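You operate a simulated robot arm through the tools that you are given. There is no shell and no other tool. Be economical: measure what you need, move in short steps, check, and stop when the job is done.

Carry out the task below with a simulated robot arm. There is one attempt and no reset: what you move stays moved.

Task
Turn the table and feed the tote onto the spur on its card.
Fine: put the spur lever back to shut.

It is judged by the outcome, as a careful person would: the job done as asked, and still so three seconds after it is handed in. It fails if anything else is knocked over, pushed out of place, dropped, spilled or broken.

Robot
A 6-joint arm with a fingered hand, fixed in place. Base frame: the origin is at the foot of the arm, x ahead of it, y to its left, z up. Readings come in m, degrees, newtons and seconds.
With the tool pointing down near the work surface it reaches from about 0.1 to 0.66 m from the base axis. Its first joint turns from -115.0 to 115.0 degrees. Payload 4 kg.
The TCP is the grasp point between the finger pads, 0.026 m short of the fingertips. In the tool frame z runs along the fingers and y along their closing line. The gripper opens to 0.132 m. The gripper's body begins 0.073 m behind the TCP. The gripper is a hand of 4 fingers: y runs from the thumb to the fingers, the wrist lies at [0, 0, -0.239] in the tool frame, and closing takes about 1.5 s.
Orientation is told as [roll, pitch, yaw] about the base's x, y, z axes, in that order, counted from this pose: with the fingers straight down and closing along the base's y, the tool's x points along the base's -x, its y along +y and its z along -z.

Tools
- The arm moves only by the tool jog_arm. Its argument "moves" is a list of rows, each an object (a shift or turn left out is 0, a gripper value left out holds the last) with "dp": the shift along the tool's x, y, z in units of 25 mm (1.0 is 25 mm), a list of three; "turn": the turn, a rotation vector about the tool's x, y, z in units of 8 degrees (1.0 is 8 degrees), a list of three; "hand": the finger opening in m, from 0 to 0.132. In form: [{"dp": [dx, dy, dz], "turn": [wx, wy, wz], "hand": hand}, ...]. A call has 1 to 20 rows; each row shifts and turns the commanded pose from where the row before left it, along the tool's axes as they then stand. A call with a number of a shift or a turn outside -1 to 1 is refused whole. Rows are played at 5 a second. More than 0.05 m and 8.6 degrees between two rows, or a gripper value outside its range, and nothing of the call is played. Where a pose cannot be reached the arm comes as near as it can. A force on the tool above 80 N (or 10 N above the force at the start of the call, whichever is more), or a blocked arm, ends the call early, and 0.2 s more pass. Each finger travels about 0.153 m/s and halts on what it meets, pressing with about 32 N; the grip force reading is that of the motor and also rises with nothing between the fingers. The clock runs only during rows and for 0.2 s after the last one: add rows that do not move to give the fingers time. It gives the time, the measured TCP pose, the force on the tool (base axes), the opening and the grip force at its end, in the units of the frame above (readings bear some noise), with the torque about the TCP (base axes, N m) and any sound that the robot's microphone picked up, and new pictures: "show" is both (left out), scene, wrist or none.
- Cameras (640 x 400 px; columns grow to the right, rows downward): "scene" is fixed at [0.3992, -0.5007, 1.5963]; the picture's right is [0.99, 0.10, 0.00], its down [0.08, -0.80, -0.60] and it looks along [-0.06, 0.60, -0.80] (base axes); focal length 285 px, centre (320, 200). "wrist" rides on the gripper at [0.068, 0.002, -0.097] in the tool frame; the picture's right is [-0.03, 1.00, 0.00], its down [-0.82, -0.02, -0.58] and it looks along [-0.58, -0.01, 0.82] (tool axes); focal length 270 px, centre (320, 200). There is no depth. A picture from a camera that has moved, and an enlarged one, comes with that camera's place and axes in the base frame and with its lens.
- lift_body(by): slides the trunk up (or, below 0, down) by that many m; the arm rides with it, the base frame stays. It gives what a move gives, with no picture.
- hand_shape(shape): the hand has 4 fingers and takes this shape, open, in about a second: jaw (thumb against the fingers, like two jaws); tri (thumb and two fingers); tip (a fingertip pinch); poke (one finger out to press); point (the index stretched); flat (the hand flat); cup (the hand cupped); fist (a fist). The gripper value then closes the fingers along that shape, each until it touches; the sizes above hold for jaw. It gives what a move gives, with no picture.
- close_up(camera, box): a new picture of the part [left, top, right, bottom] of that camera's present view, enlarged. No time passes.
- sign_off(): hands the job in; it is judged then, once.

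Go step by step. Nothing tells you positions but the pictures and the camera data: compare them with the known pose of the tool, close in by small moves and look again before you grip or let go. The budget is 120 turns and 200 pictures, counting those below and the enlarged ones. Unless the task says otherwise, let go and move clear before handing in, and close with one line.

The tools are called after "Request:" as a command line: name --argument value ..., lists and objects as JSON in quotes. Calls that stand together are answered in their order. jog_arm: Moves the arm, as the interface text tells. Its arguments: {"type":"object","properties":{"moves":{"type":"array","items":{"type":"object","properties":{"dp":{"type":"array","items":{"type":"number"}},"turn":{"type":"array","items":{"type":"number"}},"hand":{"type":"number"}}}},"show":{"type":"string","enum":["both","scene","wrist","none"]}},"required":["moves"]} The other tools are called the same way: lift_body (by) slides the trunk up or down; hand_shape (shape) gives the hand a shape; close_up (camera, box) takes an enlarged picture of a part of a camera's view; sign_off () hands the job in.

At the start:

```text
time: 0.0
eef_pos: [0.4732, 0.1045, 1.1445]
ee_rot: [0.0, 0.0, 0.0]
wrist_force: [-0.2, -0.5, -0.3]
ft_torque: [0.0, 0.0, -0.01]
width: 0.132
finger_force: 0.1
shape: jaw
trunk travel left (down, up): [-0.85, 0.14]
```

scene: 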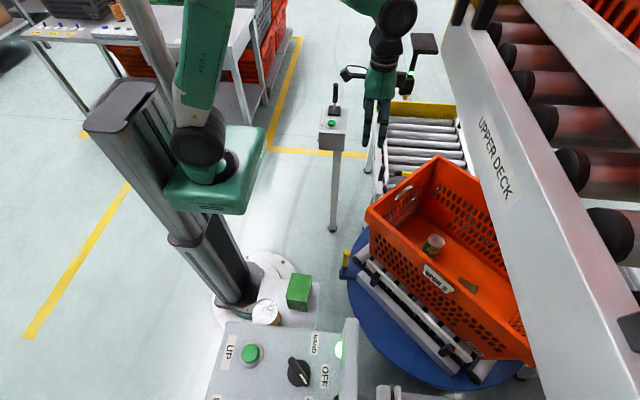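
wrist: 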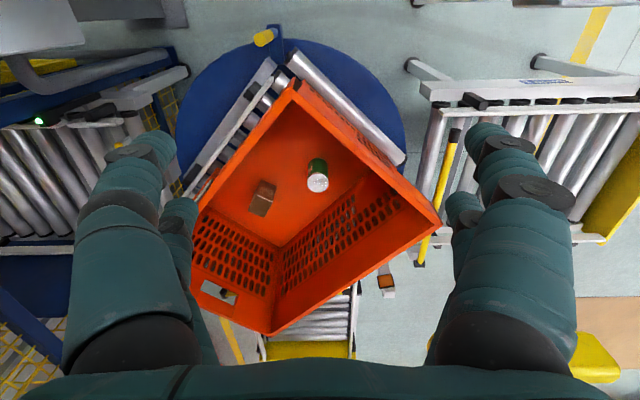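

I see a blue turntable carrying an orange tote, with roller conveyors around it, a lever on a post, and a panel with a knob and buttons. I'll look closer before moving.

Request:
close_up --camera "scene" --box '[320, 60, 540, 200]'

Request:
close_up --camera "scene" --box '[200, 240, 420, 400]'

Request:
close_up --camera "scene" --box '[330, 150, 550, 390]'

Request:
close_up --camera "wrist" --box '[170, 10, 450, 350]'

Request:
close_up --camera "wrist" --box '[400, 0, 640, 280]'

Request:
close_up --camera "wrist" --box '[0, 0, 210, 280]'

```text
2.86 times, centred on (430, 130) of scene
camera zoom: at [0.3992, -0.5007, 1.5963], right [0.99, 0.1, 0.0], down [0.08, -0.8, -0.6], along [-0.06, 0.6, -0.8], focal length 816 px, centre (6, 400)
```

zoom: 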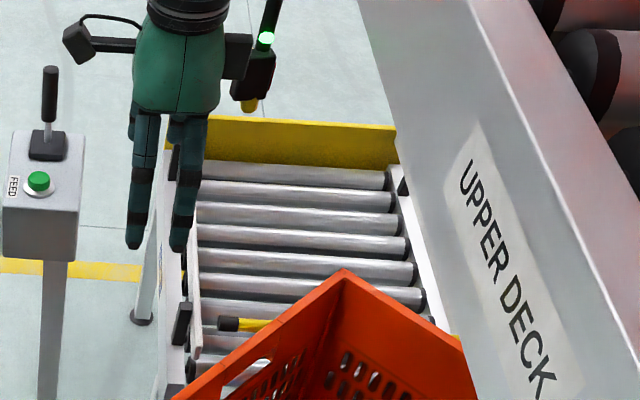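

```text
2.50 times, centred on (310, 320) of scene
camera zoom: at [0.3992, -0.5007, 1.5963], right [0.99, 0.1, 0.0], down [0.08, -0.8, -0.6], along [-0.06, 0.6, -0.8], focal length 714 px, centre (345, -100)
```

zoom: 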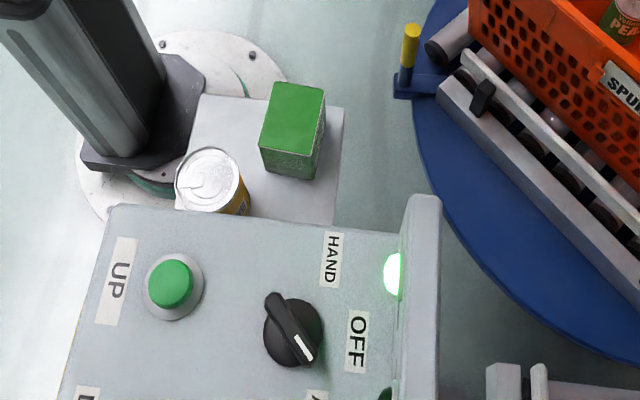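

```text
1.67 times, centred on (440, 270) of scene
camera zoom: at [0.3992, -0.5007, 1.5963], right [0.99, 0.1, 0.0], down [0.08, -0.8, -0.6], along [-0.06, 0.6, -0.8], focal length 476 px, centre (120, 83)
```

zoom: 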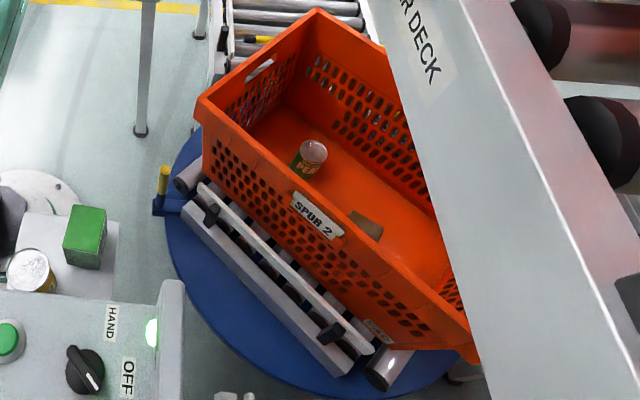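

```text
1.18 times, centred on (310, 180) of wrist
camera zoom: at [0.4034, 0.1068, 1.2409], right [0.03, 1.0, 0.0], down [0.82, -0.02, 0.58], along [0.58, -0.01, -0.82], focal length 318 px, centre (332, 224)
```

zoom: 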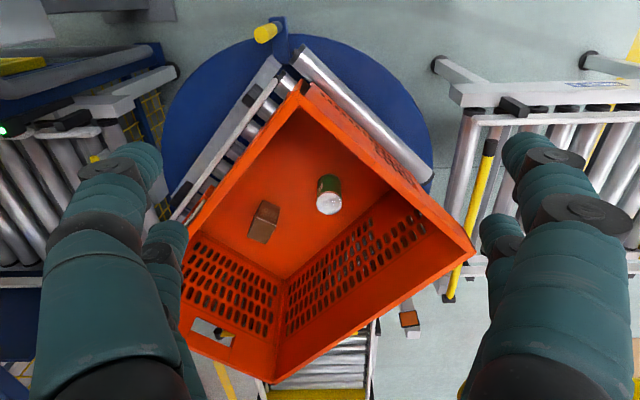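

```text
1.43 times, centred on (520, 140) of wrist
camera zoom: at [0.4034, 0.1068, 1.2409], right [0.03, 1.0, 0.0], down [0.82, -0.02, 0.58], along [0.58, -0.01, -0.82], focal length 386 px, centre (34, 286)
```

zoom: 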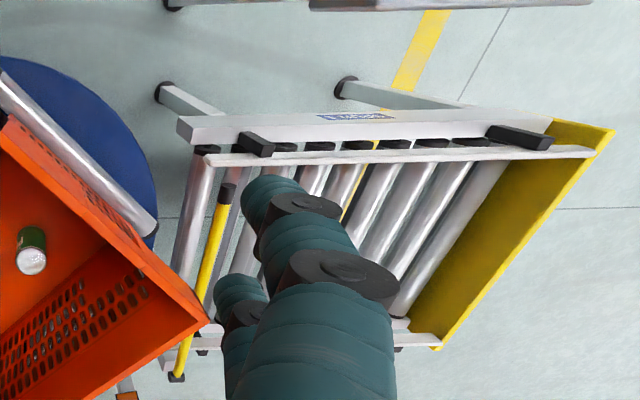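

```text
1.43 times, centred on (105, 140) of wrist
camera zoom: at [0.4034, 0.1068, 1.2409], right [0.03, 1.0, 0.0], down [0.82, -0.02, 0.58], along [0.58, -0.01, -0.82], focal length 386 px, centre (627, 286)
```

zoom: 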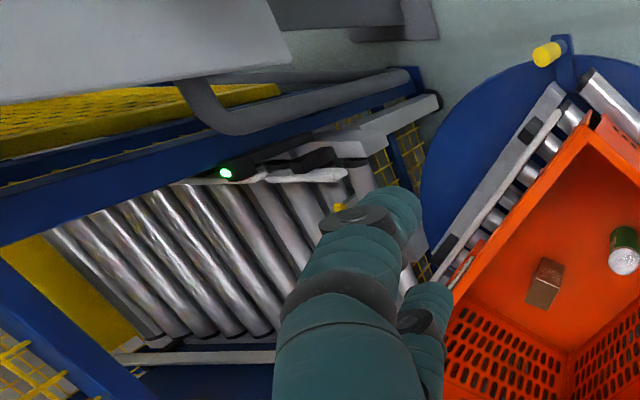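

Request:
close_up --camera "wrist" --box '[500, 60, 600, 120]'

Request:
close_up --camera "wrist" --box '[220, 250, 420, 375]'

Request:
close_up --camera "scene" --box '[310, 80, 370, 160]'

Request:
close_up --camera "scene" --box '[340, 340, 520, 400]'

```text
6.40 times, centred on (550, 90) of wrist
camera zoom: at [0.4034, 0.1068, 1.2409], right [0.03, 1.0, 0.0], down [0.82, -0.02, 0.58], along [0.58, -0.01, -0.82], focal length 1730 px, centre (-1152, 904)
```

zoom: 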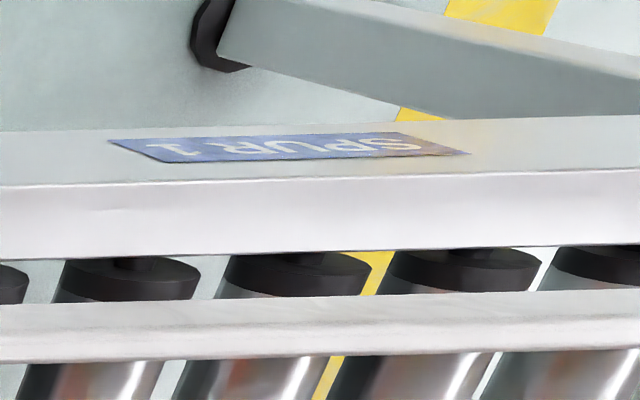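

```text
3.20 times, centred on (320, 312) of wrist
camera zoom: at [0.4034, 0.1068, 1.2409], right [0.03, 1.0, 0.0], down [0.82, -0.02, 0.58], along [0.58, -0.01, -0.82], focal length 865 px, centre (320, -160)
```

zoom: 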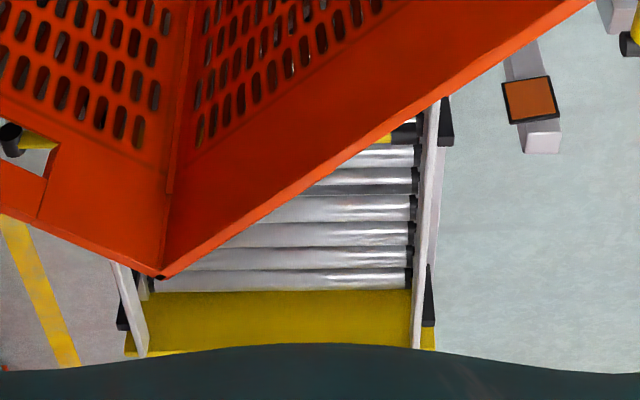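

```text
5.00 times, centred on (340, 120) of scene
camera zoom: at [0.3992, -0.5007, 1.5963], right [0.99, 0.1, 0.0], down [0.08, -0.8, -0.6], along [-0.06, 0.6, -0.8], focal length 1427 px, centre (220, 600)
```

zoom: 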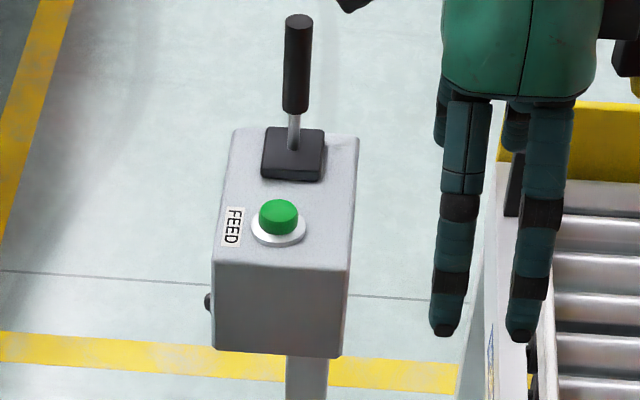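

```text
3.56 times, centred on (430, 370) of scene
camera zoom: at [0.3992, -0.5007, 1.5963], right [0.99, 0.1, 0.0], down [0.08, -0.8, -0.6], along [-0.06, 0.6, -0.8], focal length 1015 px, centre (-71, -404)
```

zoom: 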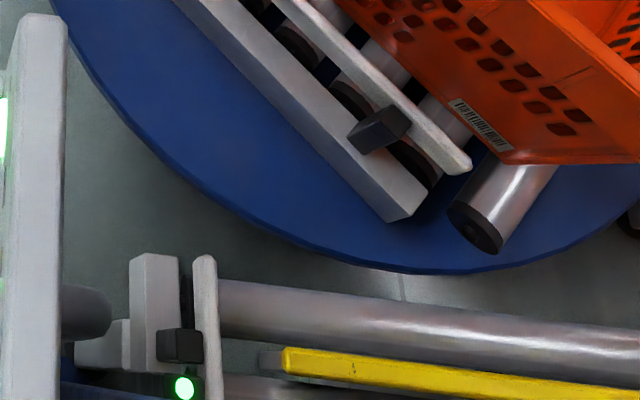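

The card reads SPUR 2 and the +y conveyor is SPUR 1. A post with a FEED button and a lever stands near (0.38, 0.48). I'll move the hand back and left to see the lever box and the layout better.

Request:
jog_arm --moves '[{"dp": [1, 1, 0]}, {"dp": [1, 1, 0]}, {"dp": [1, 1, 0]}, {"dp": [1, 1, 0]}, {"dp": [1, 1, 0]}, {"dp": [1, 1, 0]}, {"dp": [0, 1, 0]}, {"dp": [0, 1, 0]}]'

```text
time: 1.8
eef_pos: [0.3206, 0.3074, 1.1452]
ee_rot: [0.1, 0.0, 0.1]
wrist_force: [0.0, -0.2, 0.4]
ft_torque: [0.02, 0.04, 0.01]
width: 0.132
finger_force: 0.1
shape: jaw
trunk travel left (down, up): [-0.85, 0.14]
camera wrist: at [0.2528, 0.3084, 1.2424], right [0.03, 1.0, 0.0], down [0.82, -0.02, 0.58], along [0.58, -0.01, -0.82], focal length 270 px, centre (320, 200)
```

scene: 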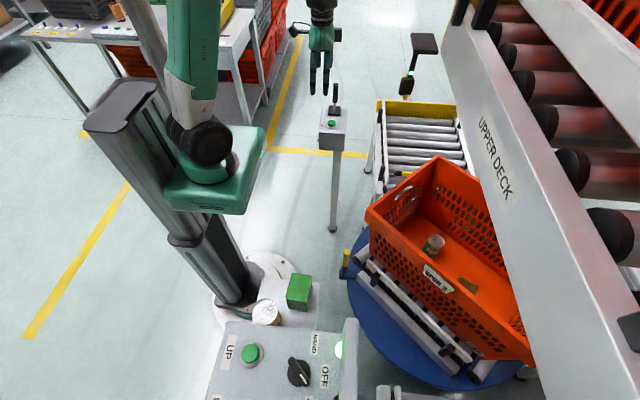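
wrist: 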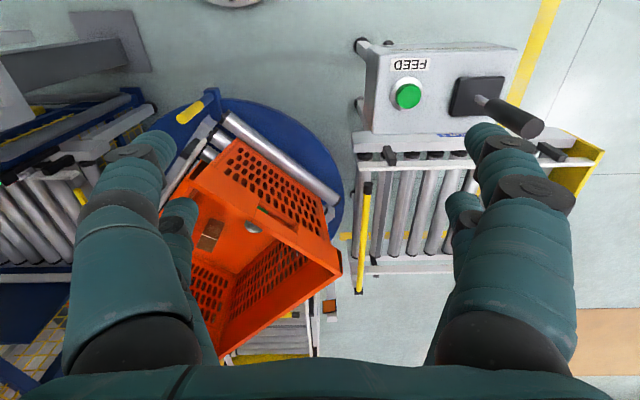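

Request:
close_up --camera "wrist" --box '[340, 30, 620, 300]'

Request:
close_up --camera "wrist" --box '[0, 0, 350, 370]'

Request:
close_up --camera "scene" --box '[200, 310, 360, 400]'

Request:
close_up --camera "scene" --box '[360, 20, 500, 200]'

```text
1.48 times, centred on (480, 165) of wrist
camera zoom: at [0.2528, 0.3084, 1.2424], right [0.03, 1.0, 0.0], down [0.82, -0.02, 0.58], along [0.58, -0.01, -0.82], focal length 400 px, centre (83, 252)
```

zoom: 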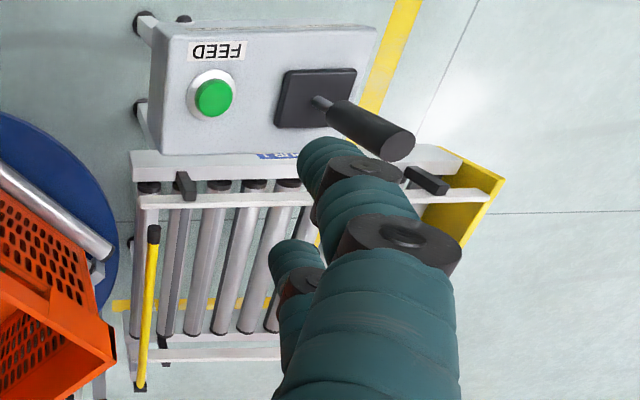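

```text
1.08 times, centred on (175, 185) of wrist (not enlarged: the box is as wide or as high as the picture)
camera zoom: at [0.2528, 0.3084, 1.2424], right [0.03, 1.0, 0.0], down [0.82, -0.02, 0.58], along [0.58, -0.01, -0.82], focal length 292 px, centre (477, 216)
```

zoom: 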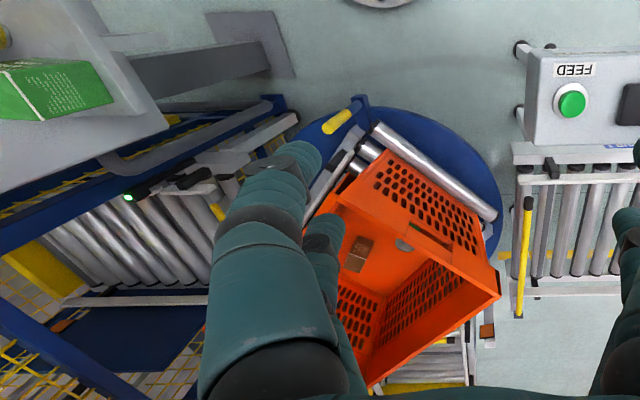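

```text
4.00 times, centred on (280, 355) of scene
camera zoom: at [0.3992, -0.5007, 1.5963], right [0.99, 0.1, 0.0], down [0.08, -0.8, -0.6], along [-0.06, 0.6, -0.8], focal length 1142 px, centre (480, -420)
```

zoom: 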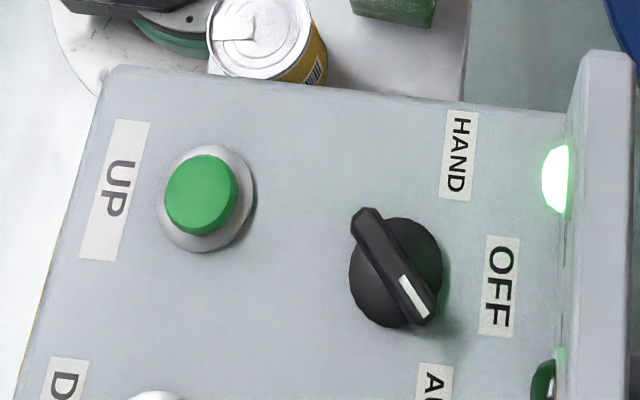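

```text
2.22 times, centred on (430, 110) of scene
camera zoom: at [0.3992, -0.5007, 1.5963], right [0.99, 0.1, 0.0], down [0.08, -0.8, -0.6], along [-0.06, 0.6, -0.8], focal length 634 px, centre (76, 400)
```

zoom: 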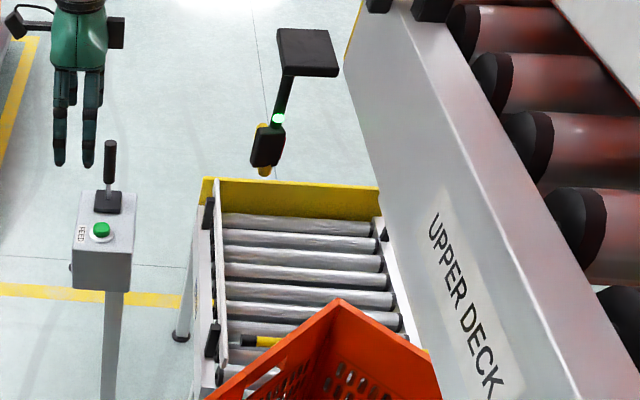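

Request:
jog_arm --moves '[{"dp": [-1, -1, 0], "turn": [0, 0, 0.9]}, {"dp": [-1, 0, 0], "turn": [0, 0, 0.9]}, {"dp": [0, 0, 0], "turn": [0, 0, 0.9]}, {"turn": [0, 0, 0.9]}]' --show "wrist"

```text
time: 2.8
eef_pos: [0.3712, 0.277, 1.1455]
ee_rot: [0.0, 0.0, -29.0]
wrist_force: [0.4, -0.1, 0.5]
ft_torque: [0.02, 0.01, 0.02]
width: 0.132
finger_force: 0.1
shape: jaw
trunk travel left (down, up): [-0.85, 0.14]
camera wrist: at [0.312, 0.3119, 1.2411], right [0.51, 0.86, 0.0], down [0.7, -0.41, 0.58], along [0.5, -0.29, -0.82], focal length 270 px, centre (320, 200)
```

wrist: 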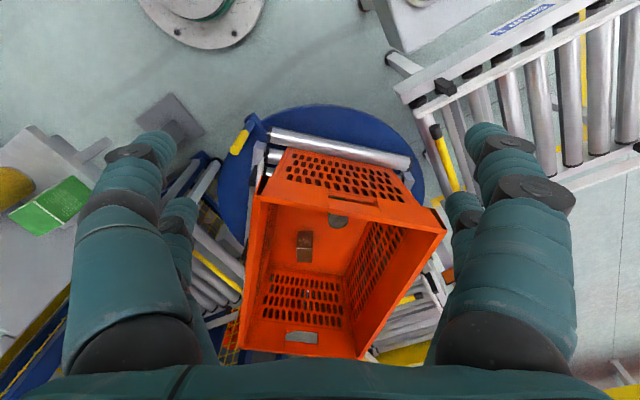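

Request:
close_up --camera "wrist" --box '[340, 220, 480, 380]'

Request:
close_up --camera "wrist" --box '[210, 90, 330, 260]'

```text
2.50 times, centred on (410, 300) of wrist
camera zoom: at [0.312, 0.3119, 1.2411], right [0.51, 0.86, 0.0], down [0.7, -0.41, 0.58], along [0.5, -0.29, -0.82], focal length 676 px, centre (95, -50)
```

zoom: 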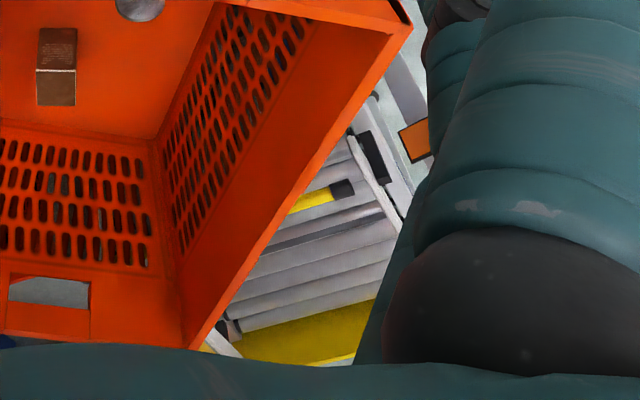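

```text
2.35 times, centred on (270, 175) of wrist
camera zoom: at [0.312, 0.3119, 1.2411], right [0.51, 0.86, 0.0], down [0.7, -0.41, 0.58], along [0.5, -0.29, -0.82], focal length 636 px, centre (438, 259)
```

zoom: 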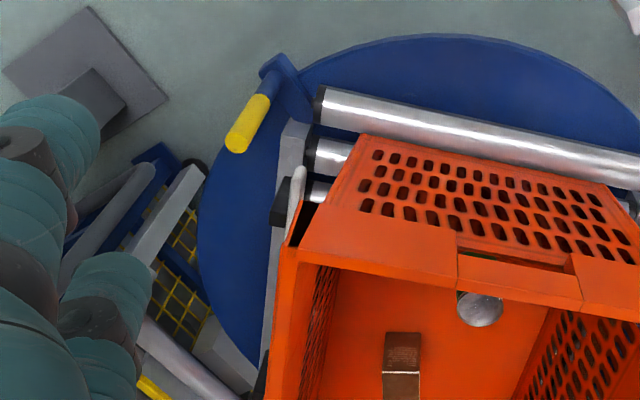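

Request:
jog_arm --moves '[{"dp": [0.5, 1, 0]}, {"dp": [0.5, 1, 0]}, {"dp": [0.5, 1, 0]}, {"dp": [0.5, 1, 0]}, {"dp": [0.5, 1, 0]}, {"dp": [0.5, 1, 0]}, {"turn": [0, -1, 0]}, {"turn": [0, -1, 0]}, {"turn": [0, -1, 0]}]' --show "wrist"

```text
time: 4.8
eef_pos: [0.3787, 0.4457, 1.1439]
ee_rot: [0.0, -24.1, -28.9]
wrist_force: [-1.6, -0.7, -0.1]
ft_torque: [-0.01, -0.01, -0.02]
width: 0.1317
finger_force: 0.1
shape: jaw
trunk travel left (down, up): [-0.85, 0.14]
camera wrist: at [0.2902, 0.4954, 1.2048], right [0.5, 0.86, 0.01], down [0.43, -0.26, 0.86], along [0.75, -0.43, -0.51], focal length 270 px, centre (320, 200)
```

wrist: 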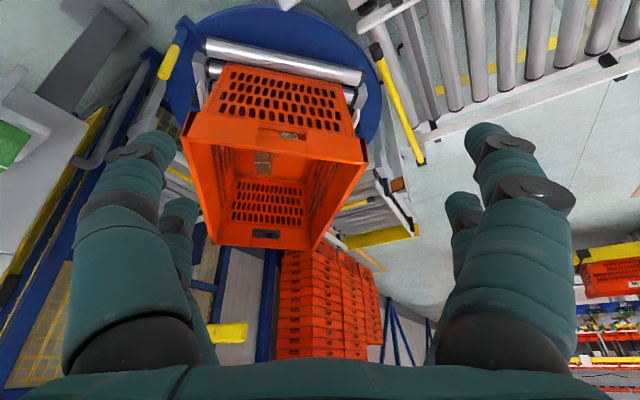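

Request:
close_up --camera "wrist" --box '[330, 160, 430, 260]'

Request:
close_up --camera "wrist" --box '[0, 60, 260, 380]'

```text
4.00 times, centred on (380, 210) of wrist
camera zoom: at [0.2902, 0.4954, 1.2048], right [0.5, 0.86, 0.01], down [0.43, -0.26, 0.86], along [0.75, -0.43, -0.51], focal length 1081 px, centre (80, 160)
```

zoom: 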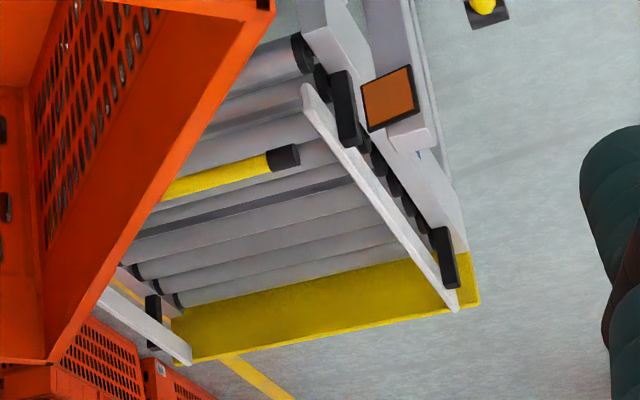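

```text
1.25 times, centred on (130, 220) of wrist
camera zoom: at [0.2902, 0.4954, 1.2048], right [0.5, 0.86, 0.01], down [0.43, -0.26, 0.86], along [0.75, -0.43, -0.51], focal length 338 px, centre (558, 175)
```

zoom: 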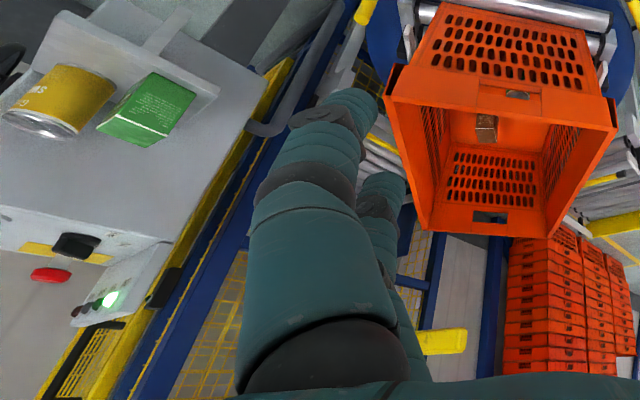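

Request:
jog_arm --moves '[{"dp": [0, 1, 1]}, {"dp": [0, 1, 1]}, {"dp": [0, 1, 1]}, {"turn": [0, 0, 1]}]' --show "wrist"

Request:
close_up --camera "wrist" --box '[300, 120, 460, 280]'

```text
time: 5.8
eef_pos: [0.4408, 0.4957, 1.0754]
ee_rot: [3.7, -23.7, -37.6]
wrist_force: [0.0, -0.4, 0.2]
ft_torque: [-0.01, 0.0, 0.02]
width: 0.1319
finger_force: 0.1
shape: jaw
trunk travel left (down, up): [-0.85, 0.14]
camera wrist: at [0.3574, 0.5542, 1.136], right [0.61, 0.79, 0.07], down [0.37, -0.36, 0.86], along [0.7, -0.49, -0.51], focal length 270 px, centre (320, 200)
```

wrist: 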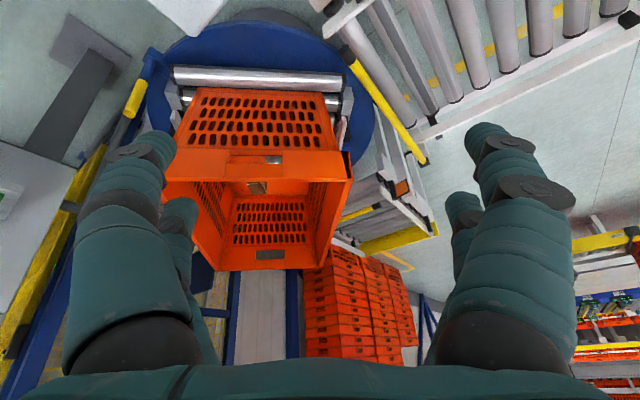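

```text
2.50 times, centred on (380, 200) of wrist
camera zoom: at [0.3574, 0.5542, 1.136], right [0.61, 0.79, 0.07], down [0.37, -0.36, 0.86], along [0.7, -0.49, -0.51], focal length 676 px, centre (170, 200)
```

zoom: 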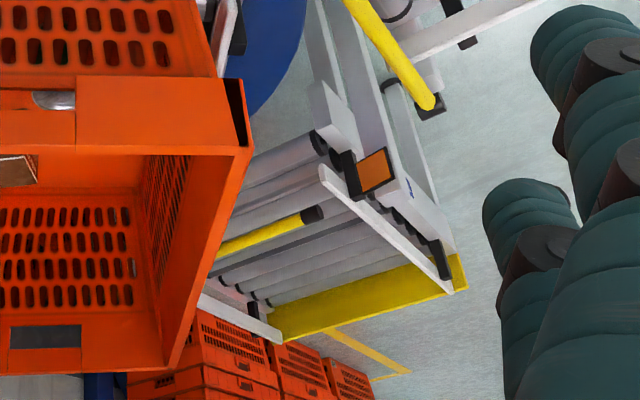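

Request:
close_up --camera "wrist" --box '[390, 180, 420, 210]'

```text
13.33 times, centred on (405, 195) of wrist
camera zoom: at [0.3574, 0.5542, 1.136], right [0.61, 0.79, 0.07], down [0.37, -0.36, 0.86], along [0.7, -0.49, -0.51], focal length 3604 px, centre (-813, 267)
```

zoom: 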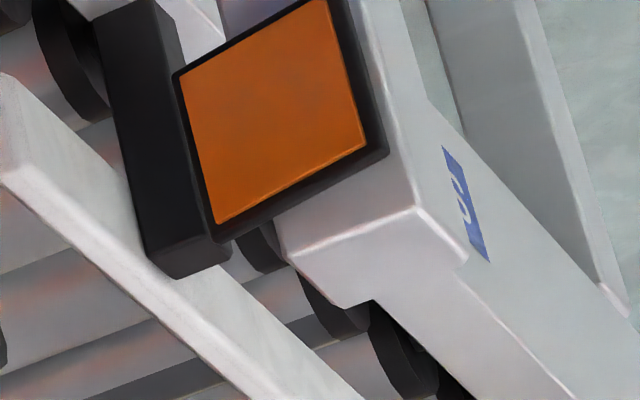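

Request:
jog_arm --moves '[{"turn": [0, 1, 0]}, {"turn": [0, 1, 0]}, {"turn": [0, 1, 0]}, {"turn": [0, 0, 1], "dp": [-1, 0, 0]}, {"turn": [0, 0, 1]}, {"turn": [0, 0, 1]}, {"turn": [0, 0, 1]}, {"turn": [0, 0, 1]}, {"turn": [0, -1, 0]}]' --show "wrist"

```text
time: 7.8
eef_pos: [0.4601, 0.4805, 1.0744]
ee_rot: [2.3, -5.9, -76.5]
wrist_force: [-0.5, 0.1, 0.1]
ft_torque: [-0.01, 0.0, 0.03]
width: 0.1318
finger_force: 0.0
shape: jaw
trunk travel left (down, up): [-0.85, 0.14]
camera wrist: at [0.4407, 0.5565, 1.1639], right [0.98, 0.21, 0.04], down [0.13, -0.74, 0.66], along [0.17, -0.63, -0.75], focal length 270 px, centre (320, 200)
```

wrist: 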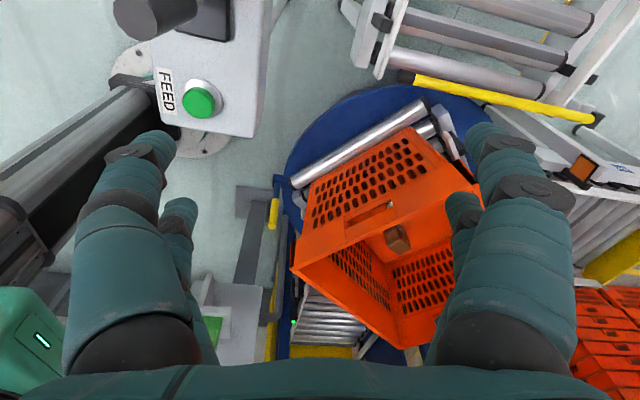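

Request:
close_up --camera "wrist" --box '[560, 130, 640, 200]'

```text
5.71 times, centred on (600, 165) of wrist
camera zoom: at [0.4407, 0.5565, 1.1639], right [0.98, 0.21, 0.04], down [0.13, -0.74, 0.66], along [0.17, -0.63, -0.75], focal length 1544 px, centre (-1280, 400)
```

zoom: 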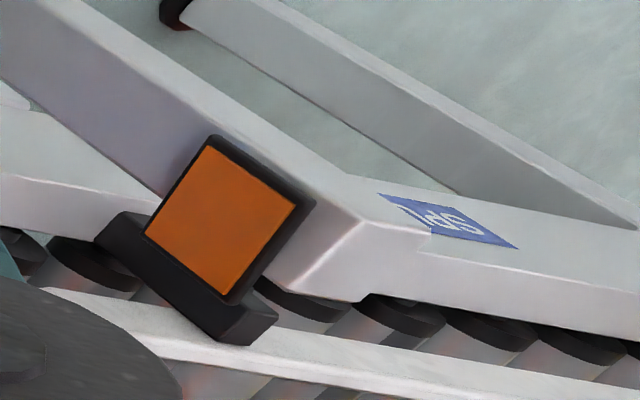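

The layout is clear: spur 2 lies along +x. The table's peg handle is near (0.447, -0.009, 0.58), and the table needs about +37° counter-clockwise. I'll level the hand and yaw it round to +53° above that spot.

Request:
jog_arm --moves '[{"turn": [0, 0.75, 0], "dp": [0, -1, 0]}, {"turn": [0, 0, -1], "dp": [-1, 0, 0]}, {"turn": [0, 0, -1], "dp": [-1, 0, 0]}, {"turn": [0, 0, -1], "dp": [-1, 0, 0]}, {"turn": [0, 0, -1], "dp": [-1, 0, 0]}, {"turn": [0, 0, -1], "dp": [-1, 0, 0]}, {"turn": [0, 0, -1], "dp": [0, -1, 0]}, {"turn": [0, 0, -1], "dp": [0, -1, 0]}, {"turn": [0, 0, -1], "dp": [0, -1, 0]}, {"turn": [0, 0, -1], "dp": [0, -1, 0]}, {"turn": [0, 0, -1], "dp": [0, -1, 0]}]' --show "both"

```text
time: 10.2
eef_pos: [0.4566, 0.2523, 1.0737]
ee_rot: [0.6, -2.4, 3.9]
wrist_force: [0.8, -0.1, 0.1]
ft_torque: [0.02, 0.01, 0.01]
width: 0.1319
finger_force: 0.1
shape: jaw
trunk travel left (down, up): [-0.85, 0.14]
camera wrist: at [0.3844, 0.2484, 1.1672], right [-0.04, 1.0, 0.01], down [0.79, 0.03, 0.61], along [0.61, 0.04, -0.79], focal length 270 px, centre (320, 200)
```

scene: 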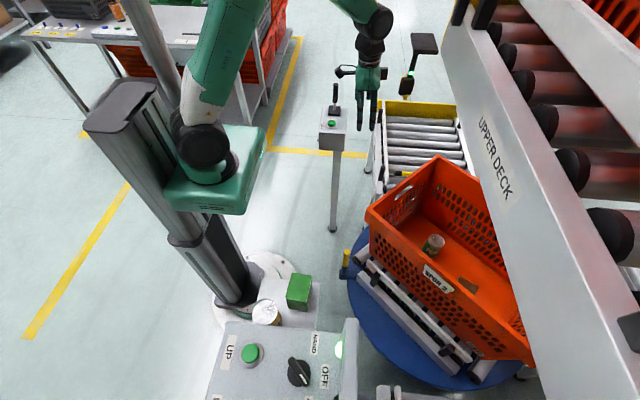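
wrist: 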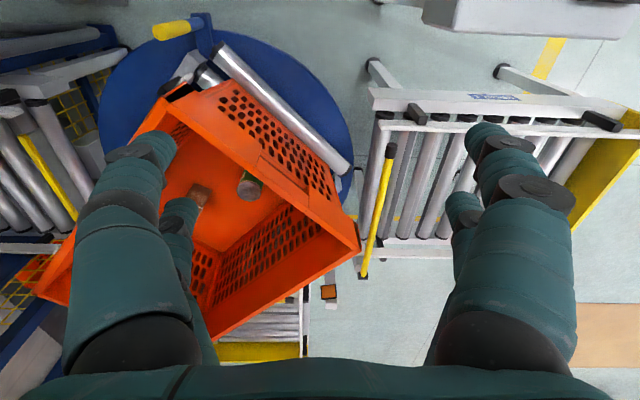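

Request:
jog_arm --moves '[{"turn": [0, 0.3, -1]}, {"turn": [0, 0, -1]}, {"turn": [0, 0, -1]}, {"turn": [0, 0, -1]}, {"turn": [0, 0, -1]}, {"turn": [0, 0, -1]}, {"dp": [1, -0.73, 0]}, {"dp": [1, -0.73, 0]}, {"dp": [1, -0.73, 0]}, {"dp": [1, -0.73, 0]}, {"dp": [1, -0.73, 0]}, {"dp": [1, -0.73, 0]}, {"dp": [1, -0.73, 0]}]' --show "both"

```text
time: 13.0
eef_pos: [0.4472, 0.0357, 1.0711]
ee_rot: [0.5, -0.3, 51.9]
wrist_force: [-0.8, 0.5, -0.6]
ft_torque: [0.01, -0.01, -0.01]
width: 0.132
finger_force: 0.0
shape: jaw
trunk travel left (down, up): [-0.85, 0.14]
camera wrist: at [0.4039, -0.0183, 1.1669], right [-0.77, 0.64, 0.01], down [0.52, 0.62, 0.58], along [0.37, 0.45, -0.81], focal length 270 px, centre (320, 200)
```

scene: 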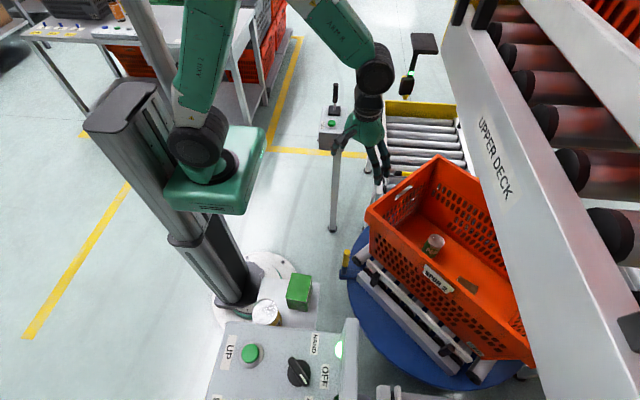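
wrist: 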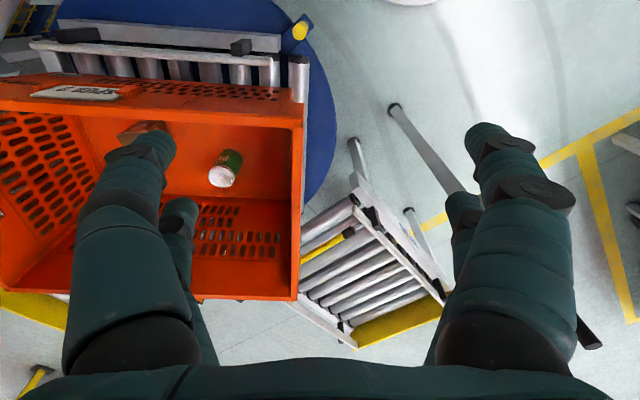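

Request:
jog_arm --moves '[{"dp": [0.7, -0.66, 0]}, {"dp": [0.66, -0.66, 0]}]' --show "none"

Request:
lift_body --by -0.3

Request:
jog_arm --moves '[{"dp": [0, 0, 0]}]' --show "both"

```text
time: 13.6
eef_pos: [0.4519, -0.0119, 1.07]
ee_rot: [0.5, -0.3, 51.9]
wrist_force: [-0.3, -0.7, 0.3]
ft_torque: [-0.03, 0.0, 0.01]
width: 0.1318
finger_force: 0.2
shape: jaw
trunk travel left (down, up): [-0.85, 0.14]
```

```text
time: 16.6
eef_pos: [0.452, -0.0113, 0.77]
ee_rot: [0.4, -0.3, 51.9]
wrist_force: [-0.7, -0.5, -1.2]
ft_torque: [0.01, -0.01, 0.01]
width: 0.1319
finger_force: 0.0
shape: jaw
trunk travel left (down, up): [-0.55, 0.44]
```

```text
time: 17.0
eef_pos: [0.4527, -0.0117, 0.7703]
ee_rot: [0.3, -0.3, 51.8]
wrist_force: [-0.2, 0.4, 0.3]
ft_torque: [-0.02, 0.01, 0.02]
width: 0.132
finger_force: 0.1
shape: jaw
trunk travel left (down, up): [-0.55, 0.44]
camera wrist: at [0.409, -0.0647, 0.8664], right [-0.77, 0.64, 0.01], down [0.52, 0.62, 0.58], along [0.37, 0.45, -0.81], focal length 270 px, centre (320, 200)
```

scene: 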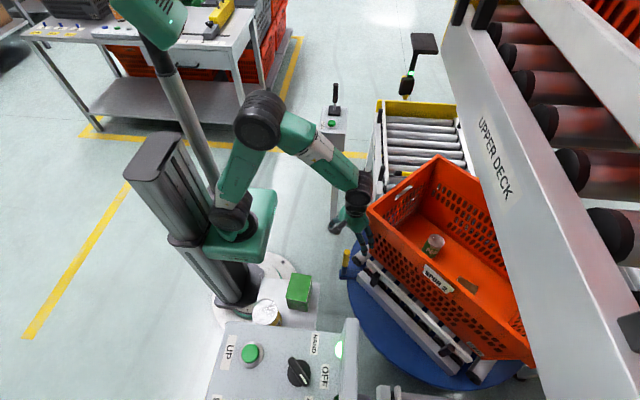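
wrist: 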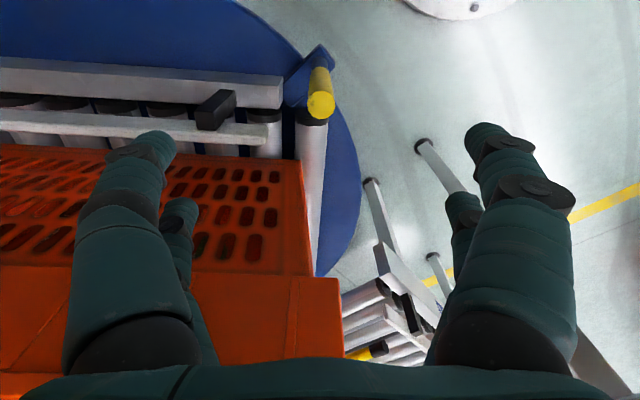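

Request:
lift_body --by -0.1

Request:
jog_arm --moves '[{"dp": [0, 0, 0.8]}, {"dp": [0, 0, 0.8]}]' --show "both"

```text
time: 18.3
eef_pos: [0.452, -0.0114, 0.6714]
ee_rot: [0.3, -0.2, 51.8]
wrist_force: [-1.0, 0.2, 0.2]
ft_torque: [-0.01, 0.0, 0.02]
width: 0.1317
finger_force: 0.0
shape: jaw
trunk travel left (down, up): [-0.45, 0.54]
```

```text
time: 18.9
eef_pos: [0.4526, -0.0096, 0.6312]
ee_rot: [0.5, -0.3, 51.9]
wrist_force: [-1.0, -0.2, -0.2]
ft_torque: [0.0, -0.03, -0.01]
width: 0.1318
finger_force: 0.1
shape: jaw
trunk travel left (down, up): [-0.45, 0.54]
camera wrist: at [0.4088, -0.0634, 0.7261], right [-0.77, 0.64, 0.01], down [0.52, 0.62, 0.58], along [0.37, 0.45, -0.81], focal length 270 px, centre (320, 200)
```

scene: 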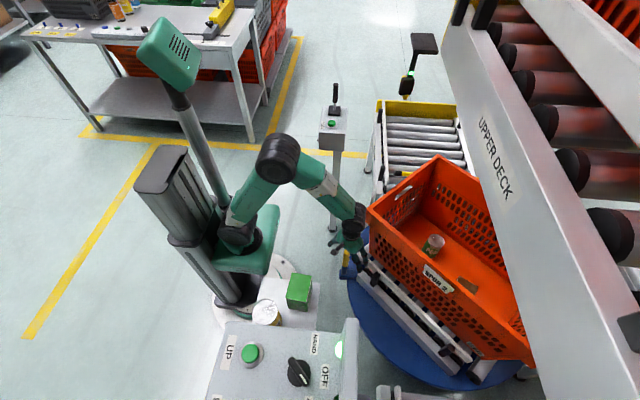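
wrist: 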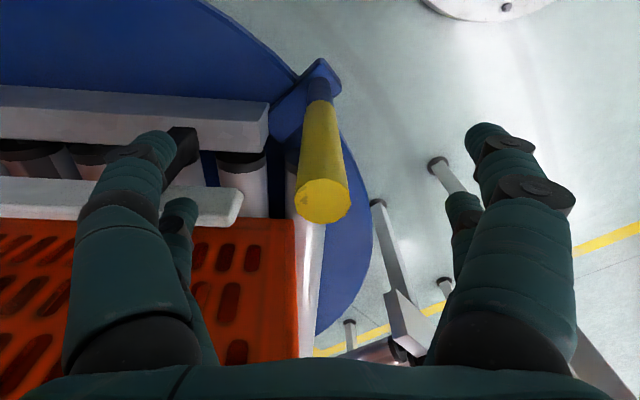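

Request:
jog_arm --moves '[{"hand": 0.06}, {}, {}, {}]' --show "both"

```text
time: 19.9
eef_pos: [0.4519, -0.0101, 0.6304]
ee_rot: [0.3, -0.3, 51.8]
wrist_force: [0.0, -0.1, -0.1]
ft_torque: [0.0, 0.02, -0.01]
width: 0.0603
finger_force: 0.0
shape: jaw
trunk travel left (down, up): [-0.45, 0.54]
camera wrist: at [0.4088, -0.0635, 0.7261], right [-0.77, 0.64, 0.01], down [0.52, 0.62, 0.58], along [0.37, 0.45, -0.81], focal length 270 px, centre (320, 200)
```

scene: 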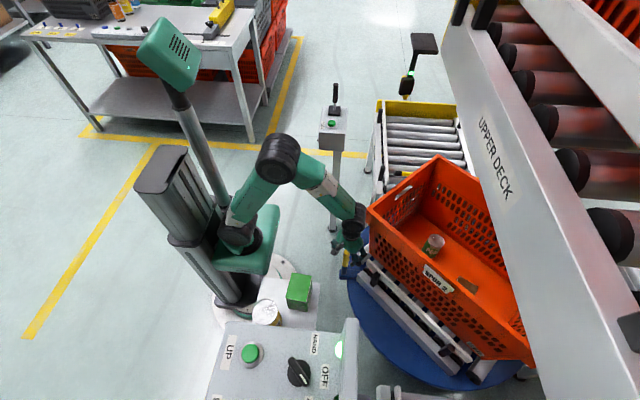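
wrist: 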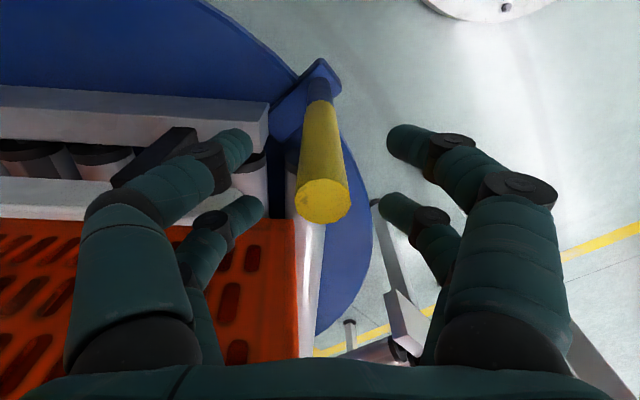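

Request:
jog_arm --moves '[{"dp": [0, 0, 0.6]}, {"dp": [0, 0, 0.3], "hand": 0.03}, {"hand": 0.01}, {}, {}, {}]' --show "both"

```text
time: 21.3
eef_pos: [0.4525, -0.0107, 0.6077]
ee_rot: [0.4, -0.1, 51.9]
wrist_force: [-0.4, 0.7, 0.3]
ft_torque: [-0.02, 0.0, -0.01]
width: 0.0105
finger_force: 0.1
shape: jaw
trunk travel left (down, up): [-0.45, 0.54]
camera wrist: at [0.4088, -0.0643, 0.7042], right [-0.77, 0.64, 0.01], down [0.52, 0.62, 0.58], along [0.37, 0.45, -0.81], focal length 270 px, centre (320, 200)
```

scene: 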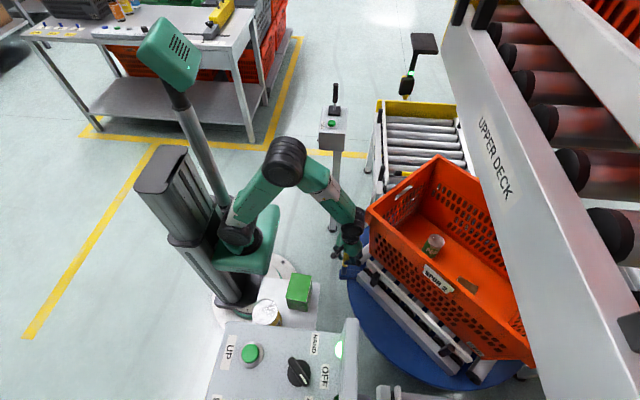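
wrist: 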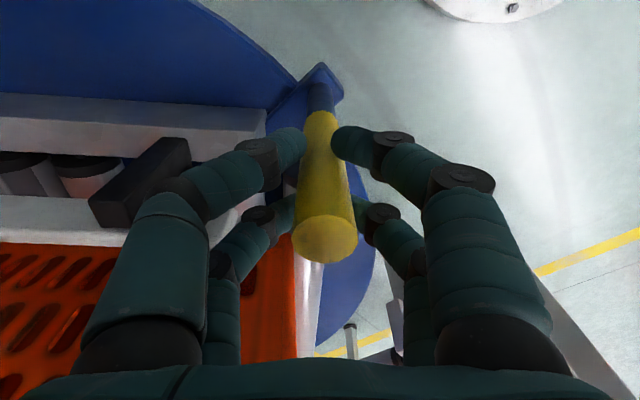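

Request:
jog_arm --moves '[{"hand": 0.0}, {}, {}, {}]' --show "wrist"

Request:
close_up --camera "scene" --box '[310, 190, 410, 290]'

```text
time: 22.3
eef_pos: [0.4506, -0.0101, 0.6076]
ee_rot: [0.4, -0.4, 51.8]
wrist_force: [-3.3, -1.9, -2.6]
ft_torque: [-0.02, 0.04, 0.0]
width: 0.0
finger_force: 32.1
shape: jaw
trunk travel left (down, up): [-0.45, 0.54]
camera wrist: at [0.4086, -0.0644, 0.7042], right [-0.77, 0.64, 0.01], down [0.52, 0.62, 0.58], along [0.37, 0.45, -0.81], focal length 270 px, centre (320, 200)
```

wrist: 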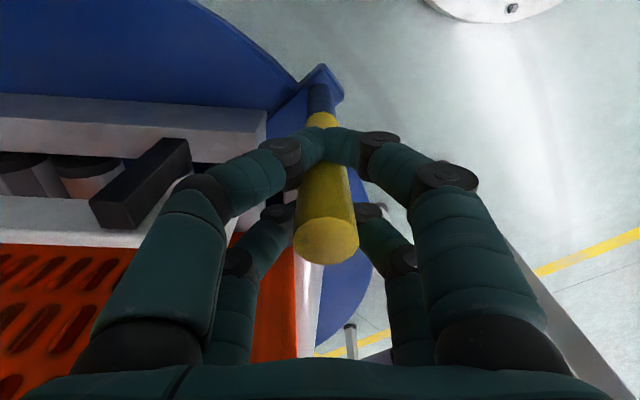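

```text
4.00 times, centred on (360, 240) of scene
camera zoom: at [0.3992, -0.5007, 1.5963], right [0.99, 0.1, 0.0], down [0.08, -0.8, -0.6], along [-0.06, 0.6, -0.8], focal length 1142 px, centre (160, 40)
```

zoom: 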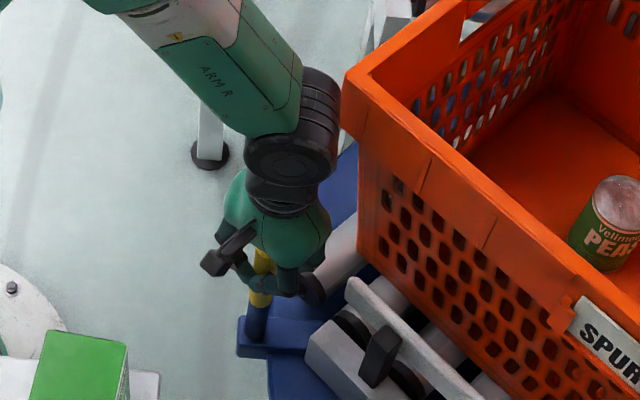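

The closed finger pairs cage the peg, one pair on each side. I'll push it along the arc in 5° steps and watch the force.

Request:
jog_arm --moves '[{"dp": [0.42, -0.39, 0], "turn": [0, 0, -0.312]}, {"dp": [0.42, -0.39, 0], "turn": [0, 0, -0.312]}, {"dp": [0.42, -0.39, 0], "turn": [0, 0, -0.312]}, {"dp": [0.42, -0.39, 0], "turn": [0, 0, -0.312]}]' --show "both"

```text
time: 23.3
eef_pos: [0.4595, -0.0682, 0.6087]
ee_rot: [0.3, -0.2, 61.8]
wrist_force: [-3.3, -1.8, -0.2]
ft_torque: [-0.02, 0.06, 0.03]
width: 0.0
finger_force: 32.2
shape: jaw
trunk travel left (down, up): [-0.45, 0.54]
camera wrist: at [0.4268, -0.1291, 0.704], right [-0.87, 0.49, 0.01], down [0.4, 0.71, 0.58], along [0.28, 0.51, -0.81], focal length 270 px, centre (320, 200)
```

scene: 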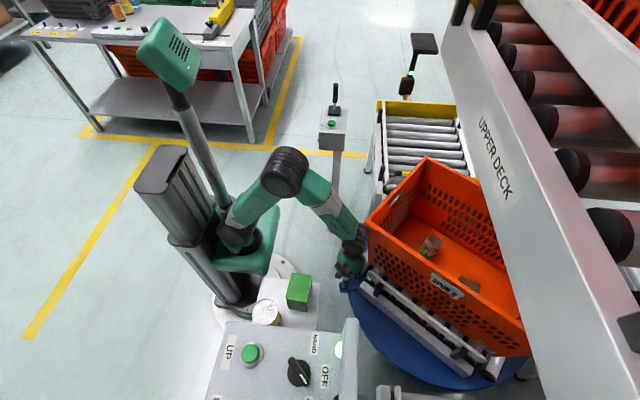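
wrist: 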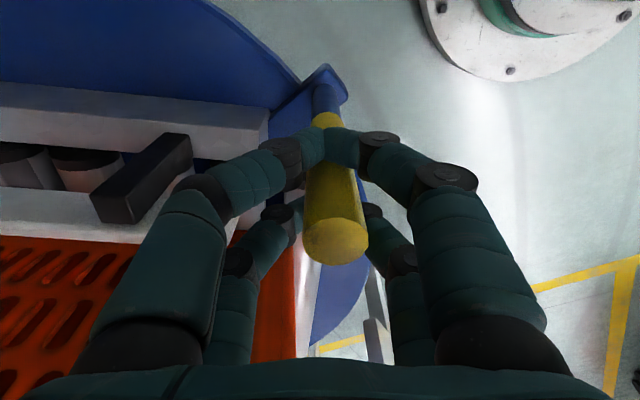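

Request:
jog_arm --moves '[{"dp": [0.42, -0.36, 0], "turn": [0, 0, -0.312]}, {"dp": [0.42, -0.36, 0], "turn": [0, 0, -0.312]}, {"dp": [0.42, -0.36, 0], "turn": [0, 0, -0.312]}, {"dp": [0.42, -0.36, 0], "turn": [0, 0, -0.312]}, {"dp": [0.42, -0.36, 0], "turn": [0, 0, -0.312]}, {"dp": [0.42, -0.36, 0], "turn": [0, 0, -0.312]}]' --show "both"

```text
time: 24.7
eef_pos: [0.4901, -0.0758, 0.599]
ee_rot: [0.6, 1.9, 75.7]
wrist_force: [-40.3, -4.9, 16.7]
ft_torque: [0.29, -0.63, 0.3]
width: 0.0003
finger_force: 32.1
shape: jaw
out of reach, approached as far as the arm can: row 3, 4, 5, 6
trunk travel left (down, up): [-0.45, 0.54]
camera wrist: at [0.4725, -0.1388, 0.6988], right [-0.96, 0.27, 0.01], down [0.23, 0.8, 0.55], along [0.14, 0.53, -0.83], focal length 270 px, centre (320, 200)
```

scene: 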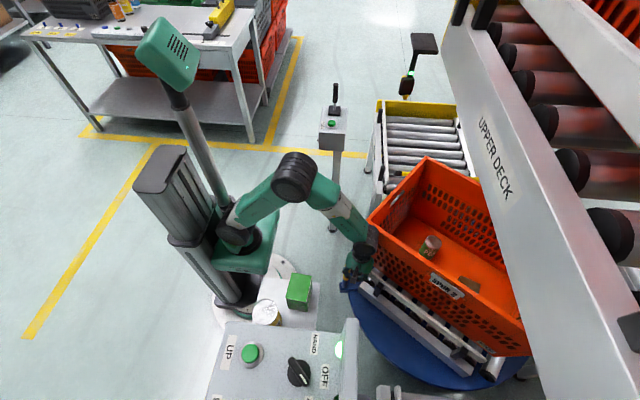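
wrist: 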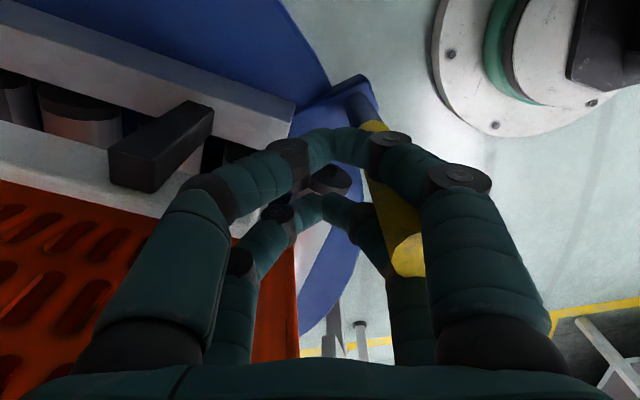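

The arm hit a joint limit as the yaw grew, and the fingers are now loaded against the peg. I'll back off the strain and then keep the yaw lower.

Request:
jog_arm --moves '[{"dp": [0, 0.36, 0], "turn": [0, 0, 0.5]}, {"dp": [0, 0.36, 0], "turn": [0, 0, 0.5]}]' --show "wrist"

```text
time: 25.3
eef_pos: [0.4832, -0.0724, 0.6008]
ee_rot: [-0.4, -0.6, 68.6]
wrist_force: [23.7, 3.7, 9.9]
ft_torque: [-0.27, 1.04, -0.52]
width: 0.0001
finger_force: 31.8
shape: jaw
trunk travel left (down, up): [-0.45, 0.54]
camera wrist: at [0.456, -0.1358, 0.6965], right [-0.92, 0.39, -0.01], down [0.31, 0.75, 0.59], along [0.23, 0.54, -0.81], focal length 270 px, centre (320, 200)
```

wrist: 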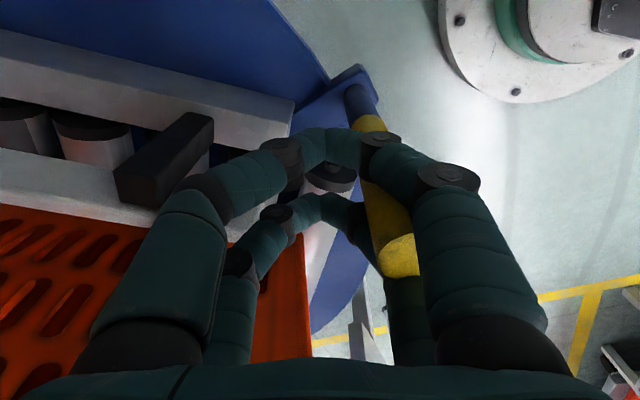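

Request:
jog_arm --moves '[{"dp": [0, 0.4, -0.1], "turn": [0, 0, 0.3]}, {"dp": [0, 0.4, -0.1], "turn": [0, 0, 0.3]}, {"dp": [0, 0.4, 0], "turn": [0, 0, 0.3]}]' --show "wrist"

```text
time: 26.1
eef_pos: [0.4521, -0.0595, 0.6049]
ee_rot: [0.4, -0.3, 61.6]
wrist_force: [2.2, -1.7, 0.8]
ft_torque: [-0.01, -0.04, -0.01]
width: 0.0
finger_force: 31.5
shape: jaw
trunk travel left (down, up): [-0.45, 0.54]
camera wrist: at [0.4174, -0.1198, 0.7003], right [-0.87, 0.5, 0.01], down [0.41, 0.7, 0.58], along [0.28, 0.51, -0.81], focal length 270 px, centre (320, 200)
```

wrist: 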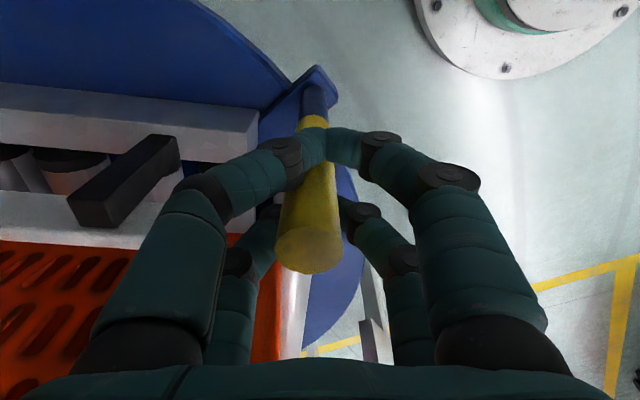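

Request:
jog_arm --moves '[{"dp": [0.44, -0.36, 0], "turn": [0, 0, 0.25]}, {"dp": [0.45, -0.36, 0], "turn": [0, 0, 0.25]}, {"dp": [0.46, -0.36, 0], "turn": [0, 0, 0.25]}]' --show "wrist"

```text
time: 26.9
eef_pos: [0.4572, -0.1034, 0.604]
ee_rot: [0.3, -0.3, 55.5]
wrist_force: [2.1, -1.4, 0.0]
ft_torque: [0.03, -0.01, 0.02]
width: 0.0
finger_force: 31.6
shape: jaw
trunk travel left (down, up): [-0.45, 0.54]
camera wrist: at [0.4171, -0.1591, 0.7004], right [-0.81, 0.59, 0.01], down [0.48, 0.66, 0.58], along [0.34, 0.47, -0.81], focal length 270 px, centre (320, 200)
```

wrist: 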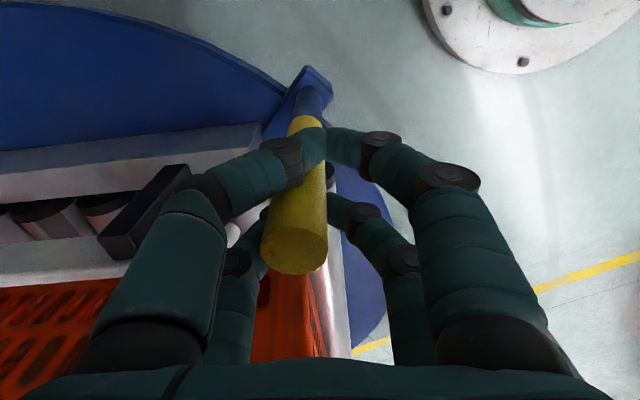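

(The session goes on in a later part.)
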